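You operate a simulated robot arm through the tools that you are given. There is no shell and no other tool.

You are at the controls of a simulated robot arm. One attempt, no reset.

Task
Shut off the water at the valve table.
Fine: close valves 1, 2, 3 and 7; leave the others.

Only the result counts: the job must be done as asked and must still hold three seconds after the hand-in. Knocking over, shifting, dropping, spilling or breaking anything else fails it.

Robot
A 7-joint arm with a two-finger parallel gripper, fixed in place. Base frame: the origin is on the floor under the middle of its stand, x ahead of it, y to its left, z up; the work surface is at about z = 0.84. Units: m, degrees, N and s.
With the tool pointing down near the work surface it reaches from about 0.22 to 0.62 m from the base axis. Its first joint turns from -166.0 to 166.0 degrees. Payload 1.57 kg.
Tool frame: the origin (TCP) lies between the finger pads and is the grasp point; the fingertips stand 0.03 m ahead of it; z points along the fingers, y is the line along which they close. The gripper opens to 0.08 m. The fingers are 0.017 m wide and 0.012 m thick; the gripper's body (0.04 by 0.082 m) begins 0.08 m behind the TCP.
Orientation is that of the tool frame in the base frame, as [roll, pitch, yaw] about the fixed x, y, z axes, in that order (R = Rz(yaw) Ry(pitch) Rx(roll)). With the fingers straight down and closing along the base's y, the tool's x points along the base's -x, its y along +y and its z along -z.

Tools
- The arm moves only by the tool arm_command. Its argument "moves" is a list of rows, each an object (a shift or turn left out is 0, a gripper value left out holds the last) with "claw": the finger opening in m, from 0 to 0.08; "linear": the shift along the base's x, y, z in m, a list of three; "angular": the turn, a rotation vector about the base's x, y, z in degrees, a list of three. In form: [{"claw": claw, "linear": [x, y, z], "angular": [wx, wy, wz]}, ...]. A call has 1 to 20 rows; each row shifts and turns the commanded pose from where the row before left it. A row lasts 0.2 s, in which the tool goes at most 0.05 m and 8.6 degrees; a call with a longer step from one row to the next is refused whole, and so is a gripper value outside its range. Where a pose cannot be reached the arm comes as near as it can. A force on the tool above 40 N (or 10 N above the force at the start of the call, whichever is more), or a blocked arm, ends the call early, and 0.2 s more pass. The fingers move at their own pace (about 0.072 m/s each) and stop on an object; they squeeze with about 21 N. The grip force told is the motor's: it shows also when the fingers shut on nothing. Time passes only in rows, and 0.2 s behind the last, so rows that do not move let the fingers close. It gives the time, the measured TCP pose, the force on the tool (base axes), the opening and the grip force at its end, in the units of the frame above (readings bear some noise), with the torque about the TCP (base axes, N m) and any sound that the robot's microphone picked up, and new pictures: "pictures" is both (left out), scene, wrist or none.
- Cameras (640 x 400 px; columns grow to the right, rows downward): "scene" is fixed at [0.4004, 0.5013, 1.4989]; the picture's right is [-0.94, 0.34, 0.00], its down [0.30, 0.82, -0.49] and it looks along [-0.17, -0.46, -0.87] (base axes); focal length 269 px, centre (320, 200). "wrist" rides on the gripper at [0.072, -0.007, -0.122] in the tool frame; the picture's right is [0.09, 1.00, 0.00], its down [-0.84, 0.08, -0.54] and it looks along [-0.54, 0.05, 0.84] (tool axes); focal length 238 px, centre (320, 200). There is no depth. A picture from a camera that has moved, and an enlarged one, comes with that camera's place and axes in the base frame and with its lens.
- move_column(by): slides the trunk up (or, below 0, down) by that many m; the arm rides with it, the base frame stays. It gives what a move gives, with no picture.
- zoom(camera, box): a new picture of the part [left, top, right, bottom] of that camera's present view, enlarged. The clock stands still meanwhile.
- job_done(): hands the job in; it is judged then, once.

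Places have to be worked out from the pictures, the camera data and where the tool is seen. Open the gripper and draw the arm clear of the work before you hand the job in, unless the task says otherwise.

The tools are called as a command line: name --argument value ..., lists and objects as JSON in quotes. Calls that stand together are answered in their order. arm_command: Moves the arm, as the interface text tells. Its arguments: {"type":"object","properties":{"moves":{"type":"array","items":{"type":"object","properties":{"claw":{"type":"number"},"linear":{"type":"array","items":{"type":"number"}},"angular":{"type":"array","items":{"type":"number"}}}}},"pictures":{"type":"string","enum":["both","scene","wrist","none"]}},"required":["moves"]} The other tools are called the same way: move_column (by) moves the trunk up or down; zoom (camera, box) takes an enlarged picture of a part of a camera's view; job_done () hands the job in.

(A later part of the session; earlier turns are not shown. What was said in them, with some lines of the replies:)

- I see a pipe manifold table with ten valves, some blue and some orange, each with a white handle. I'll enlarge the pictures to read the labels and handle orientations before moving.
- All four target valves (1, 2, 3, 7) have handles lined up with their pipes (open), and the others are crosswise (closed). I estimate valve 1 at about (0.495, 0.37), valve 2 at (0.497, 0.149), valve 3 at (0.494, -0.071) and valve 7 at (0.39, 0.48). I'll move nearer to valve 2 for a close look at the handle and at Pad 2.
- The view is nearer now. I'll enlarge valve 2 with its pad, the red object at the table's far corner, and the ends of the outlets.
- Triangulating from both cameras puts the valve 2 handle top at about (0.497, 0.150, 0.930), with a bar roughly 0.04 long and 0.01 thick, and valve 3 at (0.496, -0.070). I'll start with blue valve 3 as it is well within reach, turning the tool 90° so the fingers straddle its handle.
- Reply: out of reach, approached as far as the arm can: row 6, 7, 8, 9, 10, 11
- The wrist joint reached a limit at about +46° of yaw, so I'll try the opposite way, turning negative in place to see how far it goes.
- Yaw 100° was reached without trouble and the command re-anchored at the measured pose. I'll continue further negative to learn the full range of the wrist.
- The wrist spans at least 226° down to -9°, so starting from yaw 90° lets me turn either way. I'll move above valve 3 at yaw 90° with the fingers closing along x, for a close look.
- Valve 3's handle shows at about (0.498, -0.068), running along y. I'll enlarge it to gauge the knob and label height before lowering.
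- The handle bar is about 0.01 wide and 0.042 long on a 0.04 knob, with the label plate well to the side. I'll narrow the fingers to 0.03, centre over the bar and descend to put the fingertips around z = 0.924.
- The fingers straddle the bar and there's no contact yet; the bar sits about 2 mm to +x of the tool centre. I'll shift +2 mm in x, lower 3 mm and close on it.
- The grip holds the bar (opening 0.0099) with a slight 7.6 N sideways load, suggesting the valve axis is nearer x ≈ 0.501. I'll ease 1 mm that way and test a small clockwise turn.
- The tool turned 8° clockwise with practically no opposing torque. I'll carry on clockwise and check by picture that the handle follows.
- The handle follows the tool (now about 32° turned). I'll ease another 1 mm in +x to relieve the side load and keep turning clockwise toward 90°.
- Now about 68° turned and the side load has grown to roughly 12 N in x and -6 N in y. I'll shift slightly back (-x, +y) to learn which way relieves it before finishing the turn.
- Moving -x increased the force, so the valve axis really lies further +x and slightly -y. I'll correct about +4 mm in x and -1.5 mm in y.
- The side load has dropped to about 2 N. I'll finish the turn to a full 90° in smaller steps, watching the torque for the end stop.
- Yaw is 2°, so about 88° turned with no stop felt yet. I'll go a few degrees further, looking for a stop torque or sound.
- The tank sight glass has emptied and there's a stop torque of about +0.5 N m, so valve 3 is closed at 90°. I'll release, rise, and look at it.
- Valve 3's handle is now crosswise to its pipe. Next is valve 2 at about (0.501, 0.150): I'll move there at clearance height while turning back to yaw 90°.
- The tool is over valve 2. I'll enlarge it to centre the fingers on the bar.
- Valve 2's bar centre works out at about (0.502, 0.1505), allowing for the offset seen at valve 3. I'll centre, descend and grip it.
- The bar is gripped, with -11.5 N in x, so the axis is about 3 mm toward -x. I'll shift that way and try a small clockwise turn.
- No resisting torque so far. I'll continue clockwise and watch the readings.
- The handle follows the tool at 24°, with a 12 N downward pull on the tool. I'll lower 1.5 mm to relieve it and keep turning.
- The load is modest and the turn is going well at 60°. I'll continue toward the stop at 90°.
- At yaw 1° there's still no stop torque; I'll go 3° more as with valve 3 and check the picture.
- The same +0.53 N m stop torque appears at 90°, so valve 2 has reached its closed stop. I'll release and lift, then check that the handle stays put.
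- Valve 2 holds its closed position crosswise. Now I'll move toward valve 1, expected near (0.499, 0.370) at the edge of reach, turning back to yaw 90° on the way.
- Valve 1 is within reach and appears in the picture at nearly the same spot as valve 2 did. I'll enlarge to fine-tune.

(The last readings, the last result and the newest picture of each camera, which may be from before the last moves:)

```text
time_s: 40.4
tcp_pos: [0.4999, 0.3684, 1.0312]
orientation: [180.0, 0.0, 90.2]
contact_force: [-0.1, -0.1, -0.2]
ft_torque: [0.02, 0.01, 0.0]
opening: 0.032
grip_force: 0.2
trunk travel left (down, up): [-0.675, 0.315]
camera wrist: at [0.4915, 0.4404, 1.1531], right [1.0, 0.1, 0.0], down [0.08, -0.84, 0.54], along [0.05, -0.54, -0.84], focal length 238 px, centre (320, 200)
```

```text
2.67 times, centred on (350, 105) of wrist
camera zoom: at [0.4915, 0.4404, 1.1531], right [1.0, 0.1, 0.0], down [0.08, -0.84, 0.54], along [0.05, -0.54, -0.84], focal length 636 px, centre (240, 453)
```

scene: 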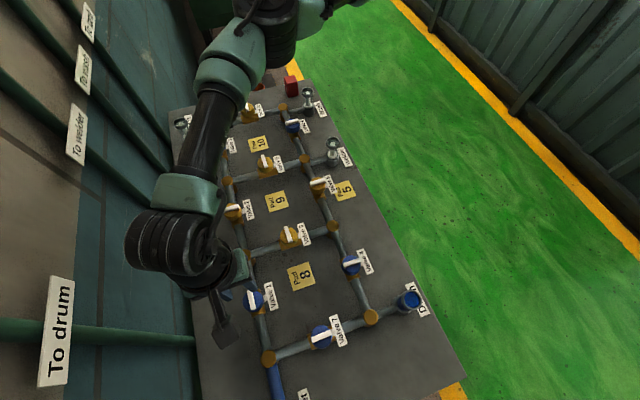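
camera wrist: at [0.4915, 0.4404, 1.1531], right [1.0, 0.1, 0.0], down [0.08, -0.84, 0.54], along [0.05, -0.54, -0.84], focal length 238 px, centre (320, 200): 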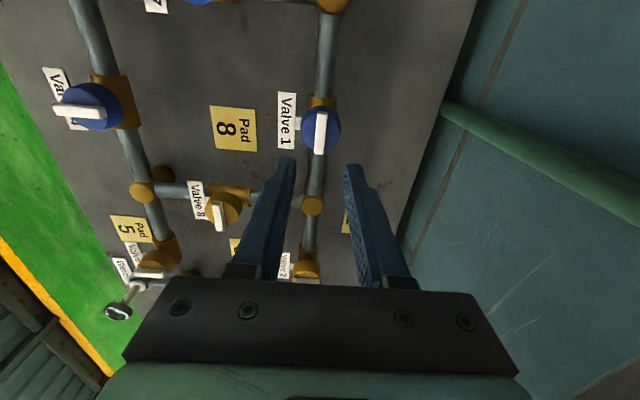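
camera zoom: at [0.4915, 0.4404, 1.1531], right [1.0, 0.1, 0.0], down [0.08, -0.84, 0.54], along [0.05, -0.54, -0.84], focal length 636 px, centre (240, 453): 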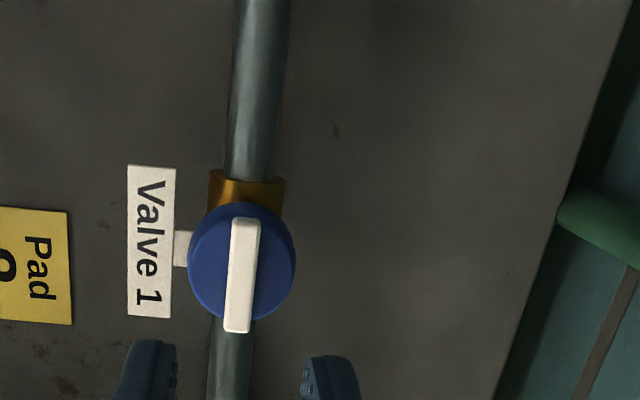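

The bar centre is within about a millimetre of the tool axis here. I'll descend to z ≈ 0.9525 and close on the bar.

arm_command --moves '[{"linear": [0, 0.0006, -0.03]}, {"linear": [0, 0, -0.03]}, {"linear": [0, 0, -0.013]}, {"linear": [0, 0, -0.0055]}, {"claw": 0.0}, {}, {}]' --pictures "wrist"

```text
time_s: 42.0
tcp_pos: [0.4995, 0.3699, 0.9526]
orientation: [-179.9, 0.0, 90.1]
contact_force: [6.0, 0.2, -2.5]
ft_torque: [0.41, -0.2, -0.01]
opening: 0.0101
grip_force: 28.4
trunk travel left (down, up): [-0.675, 0.315]
camera wrist: at [0.4918, 0.4415, 1.0744], right [1.0, 0.09, 0.0], down [0.08, -0.84, 0.54], along [0.05, -0.54, -0.84], focal length 238 px, centre (320, 200)
```

wrist: 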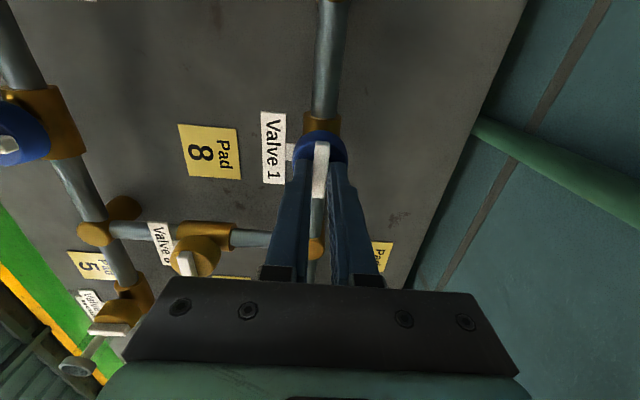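

The bar is gripped with +6 N in x, so I'll ease +1.5 mm in x, then turn clockwise in steps.

arm_command --moves '[{"linear": [0.0015, 0, 0]}, {"angular": [0, 0, -5]}, {"angular": [0, 0, -5]}, {"angular": [0, 0, -5]}, {"angular": [0, 0, -5]}, {"angular": [0, 0, -5]}, {}]' --pictures "wrist"

```text
time_s: 43.6
tcp_pos: [0.4999, 0.3688, 0.9539]
orientation: [-179.9, 0.0, 65.0]
contact_force: [-5.0, 0.7, -6.1]
ft_torque: [-0.02, 0.07, -0.05]
opening: 0.0097
grip_force: 28.0
trunk travel left (down, up): [-0.675, 0.315]
camera wrist: at [0.5231, 0.4378, 1.0743], right [0.94, -0.34, 0.0], down [-0.28, -0.79, 0.54], along [-0.18, -0.51, -0.84], focal length 238 px, centre (320, 200)
```

wrist: 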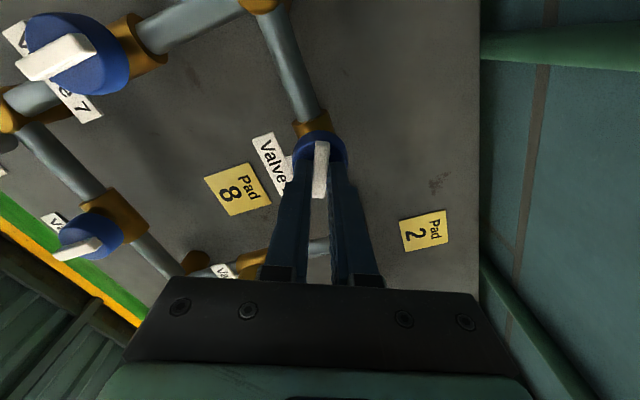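

The handle follows with small loads at 25°. I'll ease 1 mm back in x and continue clockwise.

arm_command --moves '[{"linear": [-0.001, 0, -0.0005], "angular": [0, 0, -6]}, {"angular": [0, 0, -6]}, {"angular": [0, 0, -6]}, {"angular": [0, 0, -6]}, {"angular": [0, 0, -6]}, {"angular": [0, 0, -6]}, {}]' --pictures "none"

```text
time_s: 45.2
tcp_pos: [0.5003, 0.3695, 0.9537]
orientation: [180.0, 0.0, 29.0]
contact_force: [-2.6, 0.2, -3.9]
ft_torque: [-0.21, 0.45, -0.05]
opening: 0.0101
grip_force: 28.0
trunk travel left (down, up): [-0.675, 0.315]
```

Loads are very low at 61°. I'll complete the turn to the stop at about 92°.

arm_command --moves '[{"angular": [0, 0, -6]}, {"angular": [0, 0, -6]}, {"angular": [0, 0, -6]}, {"angular": [0, 0, -6]}, {"angular": [0, 0, -4]}, {"angular": [0, 0, -1.5]}, {"angular": [0, 0, -1.5]}, {}]' --pictures "both"

```text
time_s: 47.0
tcp_pos: [0.4992, 0.3705, 0.9523]
orientation: [179.9, 0.1, -1.8]
contact_force: [-2.7, 1.5, -3.7]
ft_torque: [0.04, 0.09, 0.54]
opening: 0.0104
grip_force: 28.6
trunk travel left (down, up): [-0.675, 0.315]
camera wrist: at [0.5704, 0.3743, 1.0744], right [0.06, -1.0, 0.0], down [-0.84, -0.05, 0.54], along [-0.54, -0.03, -0.84], focal length 238 px, centre (320, 200)
```

scene: 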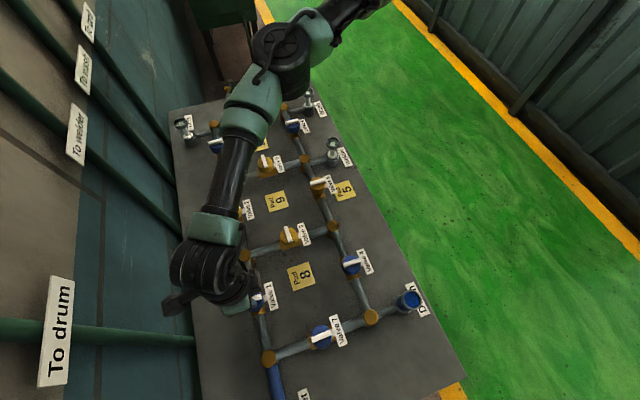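
wrist: 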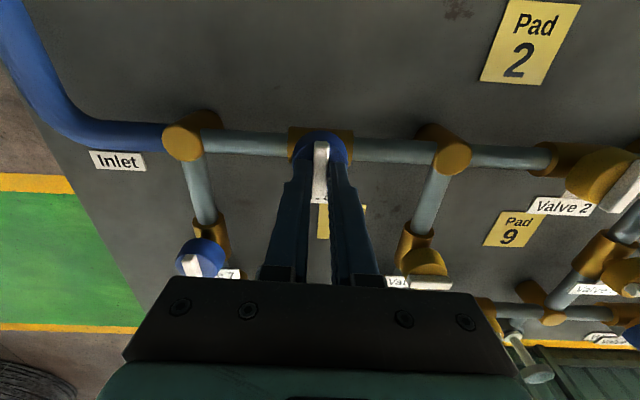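

Valve 1 hit its stop too (+0.54 N m). I'll release, rise, and begin moving toward valve 7 near (0.39, 0.48), turning toward yaw 180° since its handle lies along x.

arm_command --moves '[{"claw": 0.032}, {}, {}, {"linear": [0, 0, 0.02]}, {"linear": [0, 0, 0.03]}, {"linear": [0, 0, 0.03]}, {"angular": [0, 0, 8.3]}, {"angular": [0, 0, 8.3]}, {"linear": [-0.01, 0.01, 0], "angular": [0, 0, 8.3]}, {"linear": [-0.01, 0.01, 0], "angular": [0, 0, 8.3]}, {"linear": [-0.01, 0.01, 0], "angular": [0, 0, 8.3]}, {"linear": [-0.01, 0.01, 0], "angular": [0, 0, 8.3]}, {"linear": [-0.01, 0.01, 0], "angular": [0, 0, 8.3]}, {"linear": [-0.01, 0.01, 0], "angular": [0, 0, 8.3]}, {"linear": [-0.01, 0.01, 0], "angular": [0, 0, 8.3]}, {"linear": [-0.01, 0.01, 0], "angular": [0, 0, 8.3]}, {"linear": [-0.01, 0.01, 0], "angular": [0, 0, 8.3]}, {}]' --pictures "both"

```text
time_s: 50.8
tcp_pos: [0.4094, 0.4597, 1.0334]
orientation: [-179.9, 0.0, 89.5]
contact_force: [-0.1, -0.3, 0.0]
ft_torque: [0.02, -0.01, 0.01]
opening: 0.032
grip_force: 0.0
trunk travel left (down, up): [-0.675, 0.315]
camera wrist: at [0.4019, 0.5318, 1.1542], right [1.0, 0.08, 0.0], down [0.07, -0.84, 0.54], along [0.04, -0.54, -0.84], focal length 238 px, centre (320, 200)
```

scene: 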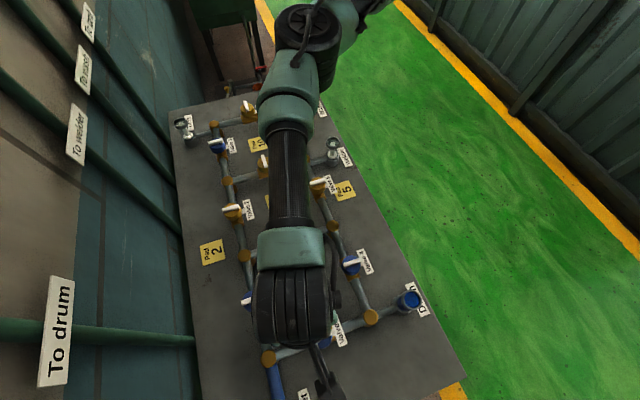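
wrist: 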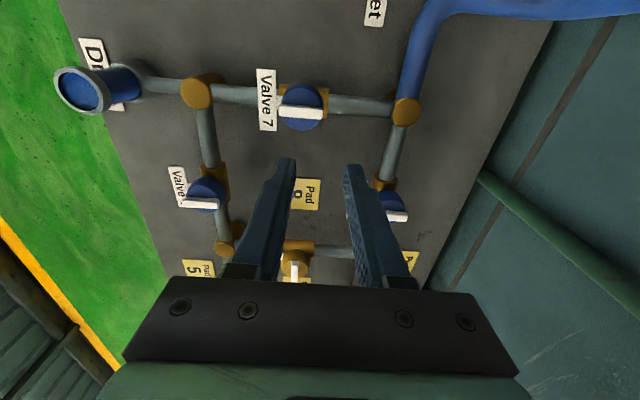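

Valve 1's handle is now crosswise; valve 7's handle is along x at about (0.389, 0.480), and the drum sight glass is still blue. I'll move over it while turning to yaw 180°.

arm_command --moves '[{"linear": [-0.0018, 0.0018, 0], "angular": [0, 0, 8.23]}, {"linear": [-0.0018, 0.0018, 0], "angular": [0, 0, 8.23]}, {"linear": [-0.0018, 0.0018, 0], "angular": [0, 0, 8.23]}, {"linear": [-0.0018, 0.0018, 0], "angular": [0, 0, 8.23]}, {"linear": [-0.0018, 0.0018, 0], "angular": [0, 0, 8.23]}, {"linear": [-0.0018, 0.0018, 0], "angular": [0, 0, 8.23]}, {"linear": [-0.0018, 0.0018, 0], "angular": [0, 0, 8.23]}, {"linear": [-0.0018, 0.0018, 0], "angular": [0, 0, 8.23]}, {"linear": [-0.0018, 0.0018, 0], "angular": [0, 0, 8.23]}, {"linear": [-0.0018, 0.0018, 0], "angular": [0, 0, 8.23]}, {"linear": [-0.0018, 0.0018, 0], "angular": [0, 0, 8.23]}, {}]' --pictures "both"

```text
time_s: 53.4
tcp_pos: [0.3906, 0.4798, 1.0341]
orientation: [180.0, 0.1, -180.0]
contact_force: [-0.2, 0.3, -0.7]
ft_torque: [0.02, 0.02, 0.03]
opening: 0.0319
grip_force: 0.0
trunk travel left (down, up): [-0.675, 0.315]
camera wrist: at [0.3165, 0.4729, 1.1548], right [-0.09, 1.0, 0.0], down [0.84, 0.08, 0.54], along [0.54, 0.05, -0.84], focal length 238 px, centre (320, 200)
```

scene: 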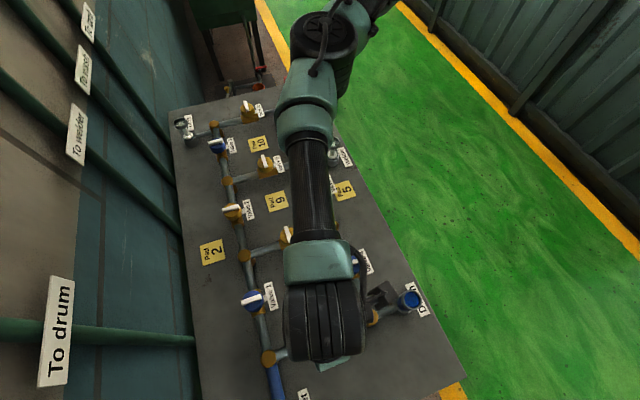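
wrist: 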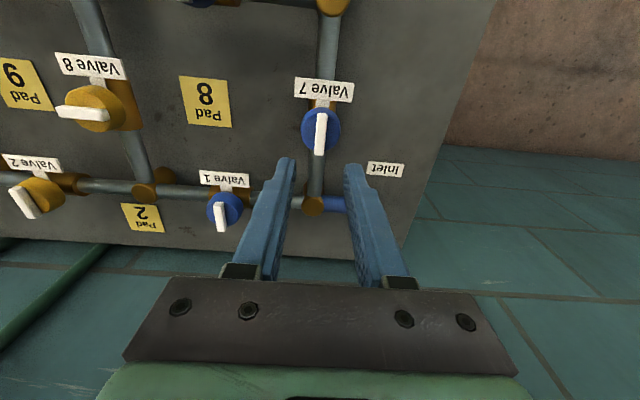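

Valve 7 appears in the same place in the picture as valve 1 did before gripping, so the tool is well centred. I'll enlarge for a final check.

zoom --camera "wrist" --box '[260, 30, 440, 180]'

zoom --camera "scene" --box '[330, 260, 450, 340]'

```text
2.67 times, centred on (350, 105) of wrist
camera zoom: at [0.3165, 0.4729, 1.1548], right [-0.09, 1.0, 0.0], down [0.84, 0.08, 0.54], along [0.54, 0.05, -0.84], focal length 636 px, centre (240, 453)
```

zoom: 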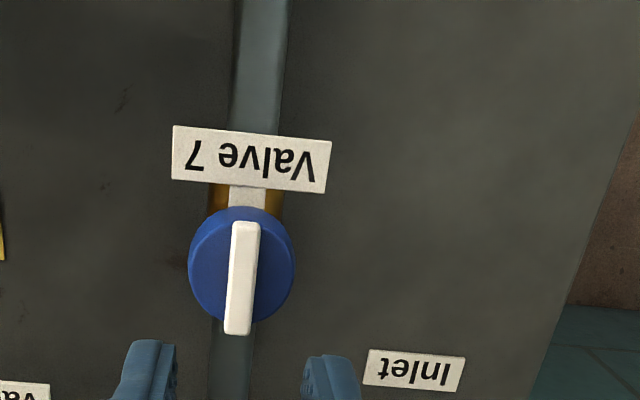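

```text
5.00 times, centred on (390, 300) of scene
camera zoom: at [0.4004, 0.5013, 1.4989], right [-0.94, 0.34, 0.0], down [0.3, 0.82, -0.49], along [-0.17, -0.46, -0.87], focal length 1347 px, centre (-30, -300)
```

zoom: 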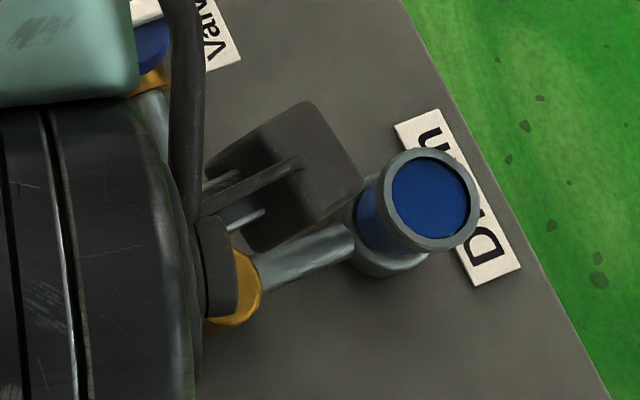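

The bar is centred between the fingers, and the drum outlet at about (0.206, 0.48) is clear of the wrist. I'll descend to z ≈ 0.9525 and grip.

arm_command --moves '[{"linear": [0, 0, -0.03]}, {"linear": [0, 0, -0.03]}, {"linear": [0, 0, -0.015]}, {"linear": [0, 0, -0.006]}, {"claw": 0.0}, {}, {}]' --pictures "wrist"

```text
time_s: 55.0
tcp_pos: [0.3894, 0.4784, 0.9517]
orientation: [179.9, 0.0, 179.9]
contact_force: [-0.7, 3.9, -2.5]
ft_torque: [0.1, -0.57, -0.02]
opening: 0.0099
grip_force: 28.1
trunk travel left (down, up): [-0.675, 0.315]
camera wrist: at [0.3161, 0.4736, 1.0733], right [-0.09, 1.0, 0.0], down [0.84, 0.08, 0.54], along [0.54, 0.05, -0.84], focal length 238 px, centre (320, 200)
```

wrist: 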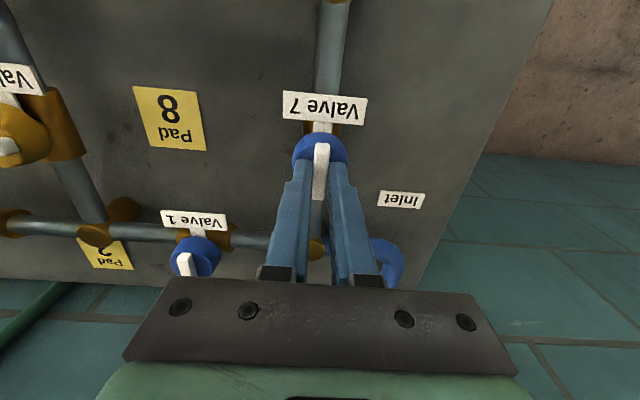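

Gripped with only 4 N of side load. I'll ease +1 mm in y and test a small clockwise turn.

arm_command --moves '[{"linear": [0, 0.001, 0]}, {"angular": [0, 0, -4]}, {"angular": [0, 0, -4]}, {}]' --pictures "none"

```text
time_s: 56.0
tcp_pos: [0.3887, 0.4798, 0.9519]
orientation: [-179.9, 0.0, 171.9]
contact_force: [-1.5, 0.1, -2.4]
ft_torque: [-0.1, -0.68, -0.01]
opening: 0.0101
grip_force: 27.7
trunk travel left (down, up): [-0.675, 0.315]
```

It turns freely clockwise with no resistance. I'll continue in steps toward the stop.

arm_command --moves '[{"angular": [0, 0, -6]}, {"angular": [0, 0, -6]}, {"angular": [0, 0, -6]}, {"angular": [0, 0, -6]}, {"angular": [0, 0, -6]}, {"angular": [0, 0, -6]}, {}]' --pictures "wrist"

arm_command --moves '[{"angular": [0, 0, -6]}, {"angular": [0, 0, -6]}, {"angular": [0, 0, -6]}, {"angular": [0, 0, -6]}, {"angular": [0, 0, -6]}, {"angular": [0, 0, -6]}, {}]' --pictures "none"

```text
time_s: 57.6
tcp_pos: [0.3889, 0.4807, 0.9516]
orientation: [-179.9, 0.0, 135.7]
contact_force: [-2.2, -1.7, -4.3]
ft_torque: [-0.11, -0.04, -0.01]
opening: 0.01
grip_force: 28.2
trunk travel left (down, up): [-0.675, 0.315]
camera wrist: at [0.3322, 0.5259, 1.0734], right [0.63, 0.78, 0.0], down [0.65, -0.53, 0.54], along [0.42, -0.34, -0.84], focal length 238 px, centre (320, 200)
```

wrist: 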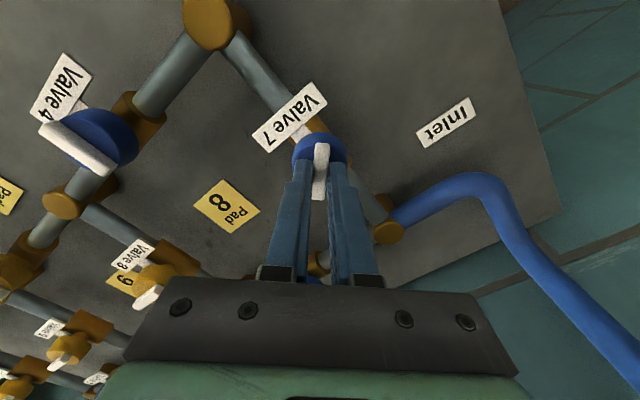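

```text
time_s: 59.2
tcp_pos: [0.3896, 0.4806, 0.9514]
orientation: [-180.0, 0.0, 99.8]
contact_force: [-1.0, -1.2, -1.3]
ft_torque: [0.04, 0.01, -0.02]
opening: 0.01
grip_force: 27.8
trunk travel left (down, up): [-0.675, 0.315]
```

At 80° with low loads. I'll finish the last 12° to the stop.

arm_command --moves '[{"angular": [0, 0, -4.5]}, {"angular": [0, 0, -4.5]}, {"angular": [0, 0, -1.5]}, {"angular": [0, 0, -1.5]}, {}]' --pictures "both"

```text
time_s: 60.4
tcp_pos: [0.3899, 0.4798, 0.952]
orientation: [180.0, 0.0, 88.0]
contact_force: [2.0, 0.8, 0.5]
ft_torque: [-0.06, -0.04, 0.54]
opening: 0.0105
grip_force: 28.6
trunk travel left (down, up): [-0.675, 0.315]
camera wrist: at [0.3845, 0.5526, 1.0734], right [1.0, 0.06, 0.0], down [0.05, -0.84, 0.54], along [0.03, -0.54, -0.84], focal length 238 px, centre (320, 200)
```

scene: 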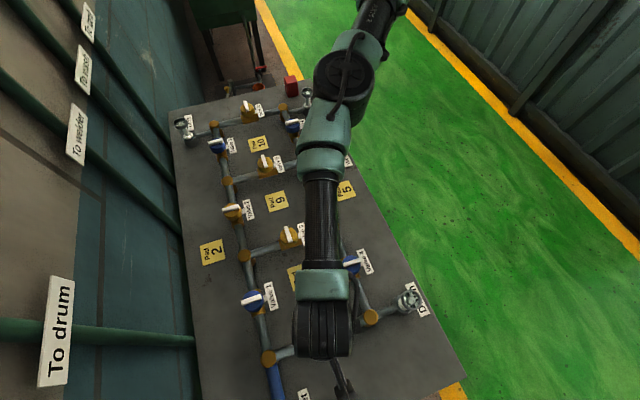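
wrist: 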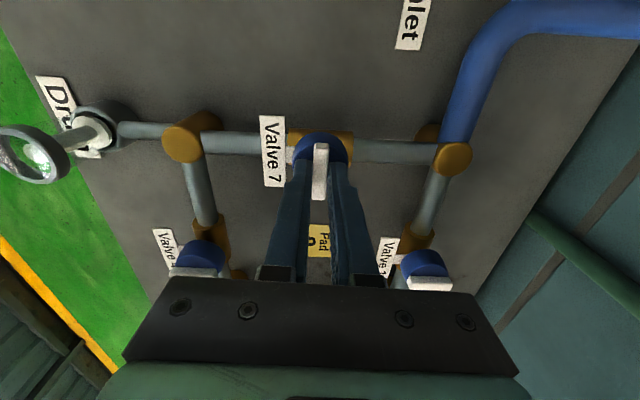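

The stop torque of +0.54 N m appears and the drum sight glass is now empty, so valve 7 is closed. I'll release, rise straight up, and withdraw the arm high and clear.

arm_command --moves '[{"claw": 0.032}, {}, {}, {"linear": [0, 0, 0.02]}, {"linear": [0, 0, 0.04]}, {"linear": [0, 0, 0.045]}, {"linear": [0, 0, 0.045]}, {"linear": [0, 0, 0.045]}, {"linear": [-0.01, -0.04, 0.01]}, {"linear": [-0.01, -0.04, 0.01]}, {"linear": [-0.01, -0.04, 0.01]}, {"linear": [-0.01, -0.04, 0.01]}, {"linear": [-0.01, -0.04, 0]}, {"linear": [-0.01, -0.04, 0]}, {"linear": [-0.01, -0.04, 0]}, {"linear": [-0.01, -0.04, 0]}, {}]' --pictures "both"

```text
time_s: 64.0
tcp_pos: [0.3099, 0.1611, 1.1869]
orientation: [-179.9, 0.1, 88.0]
contact_force: [1.0, 0.3, 0.3]
ft_torque: [-0.04, 0.0, -0.02]
opening: 0.0319
grip_force: 0.0
trunk travel left (down, up): [-0.675, 0.315]
camera wrist: at [0.3044, 0.2329, 1.3079], right [1.0, 0.06, 0.0], down [0.05, -0.84, 0.54], along [0.03, -0.54, -0.84], focal length 238 px, centre (320, 200)
```

scene: 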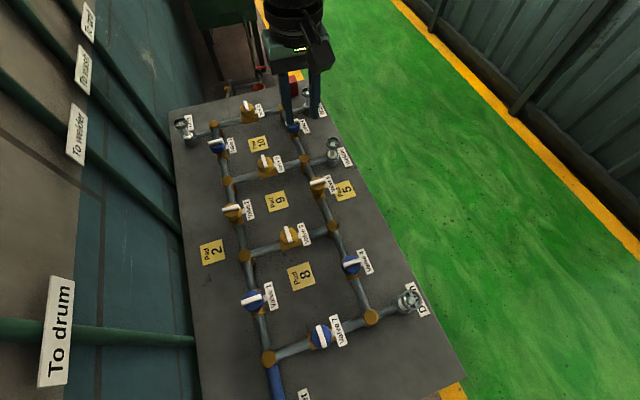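
wrist: 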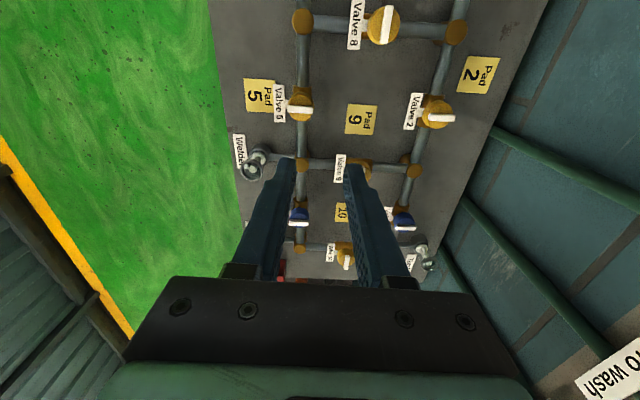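

The arm is clear. I'll enlarge the scene to confirm every handle's orientation before handing in.

zoom --camera "scene" --box '[170, 80, 360, 200]'

zoom --camera "scene" --box '[200, 180, 440, 360]'

```text
3.33 times, centred on (265, 140) of scene
camera zoom: at [0.4004, 0.5013, 1.4989], right [-0.94, 0.34, 0.0], down [0.3, 0.82, -0.49], along [-0.17, -0.46, -0.87], focal length 898 px, centre (503, 400)
```

zoom: 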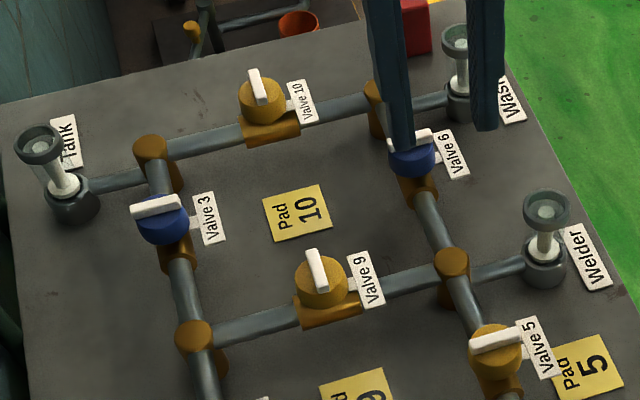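

```text
2.22 times, centred on (320, 270) of scene
camera zoom: at [0.4004, 0.5013, 1.4989], right [-0.94, 0.34, 0.0], down [0.3, 0.82, -0.49], along [-0.17, -0.46, -0.87], focal length 599 px, centre (320, 44)
```

zoom: 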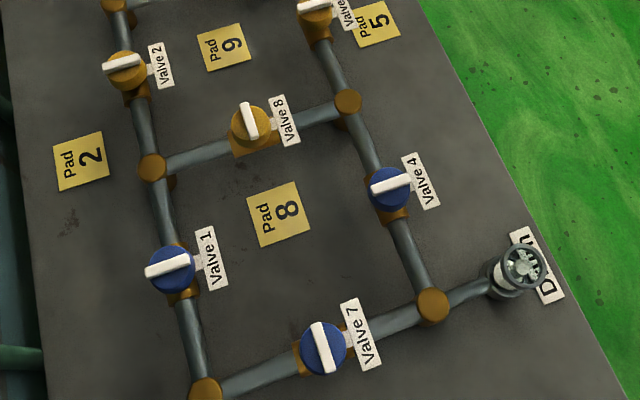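

Valves 1, 2, 3 and 7 are all crosswise to their pipes and the tank and drum glasses are empty; valves 4, 5, 6, 8, 9 and 10 are unchanged. I'll open the gripper fully and let a second or so pass.

arm_command --moves '[{"claw": 0.08, "linear": [0, 0, 0.02]}, {}, {}, {}, {}]' --pictures "scene"

```text
time_s: 65.2
tcp_pos: [0.3095, 0.1609, 1.2064]
orientation: [179.9, 0.0, 87.9]
contact_force: [-0.7, -0.1, -0.1]
ft_torque: [0.01, 0.03, 0.02]
opening: 0.0799
grip_force: 0.1
trunk travel left (down, up): [-0.675, 0.315]
```

scene: 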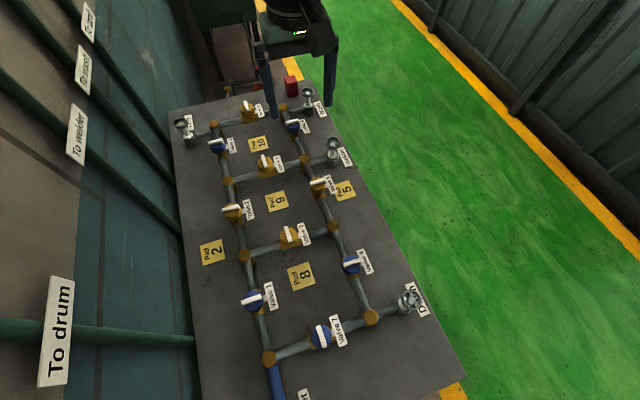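

Everything is stable, the gripper is open and the arm is clear of the table, so I'm handing the job in.

job_done

```text
The job is handed in.
```

Valves 1, 2, 3 and 7 are closed, and the job is handed in. I turned each one clockwise through a quarter turn until it reached its stop, and its handle now sits crosswise to the pipe.

- **Water:** the tank and drum sight glasses, which were full of water at the start, are now empty.
- **Other valves:** 4, 5, 6, 8, 9 and 10 still have their handles crosswise, as at the start. I did not touch them or the numbered pads.
- **Arm:** the gripper is open and the arm is raised clear of the table. The last picture before hand-in showed nothing knocked over or shifted.
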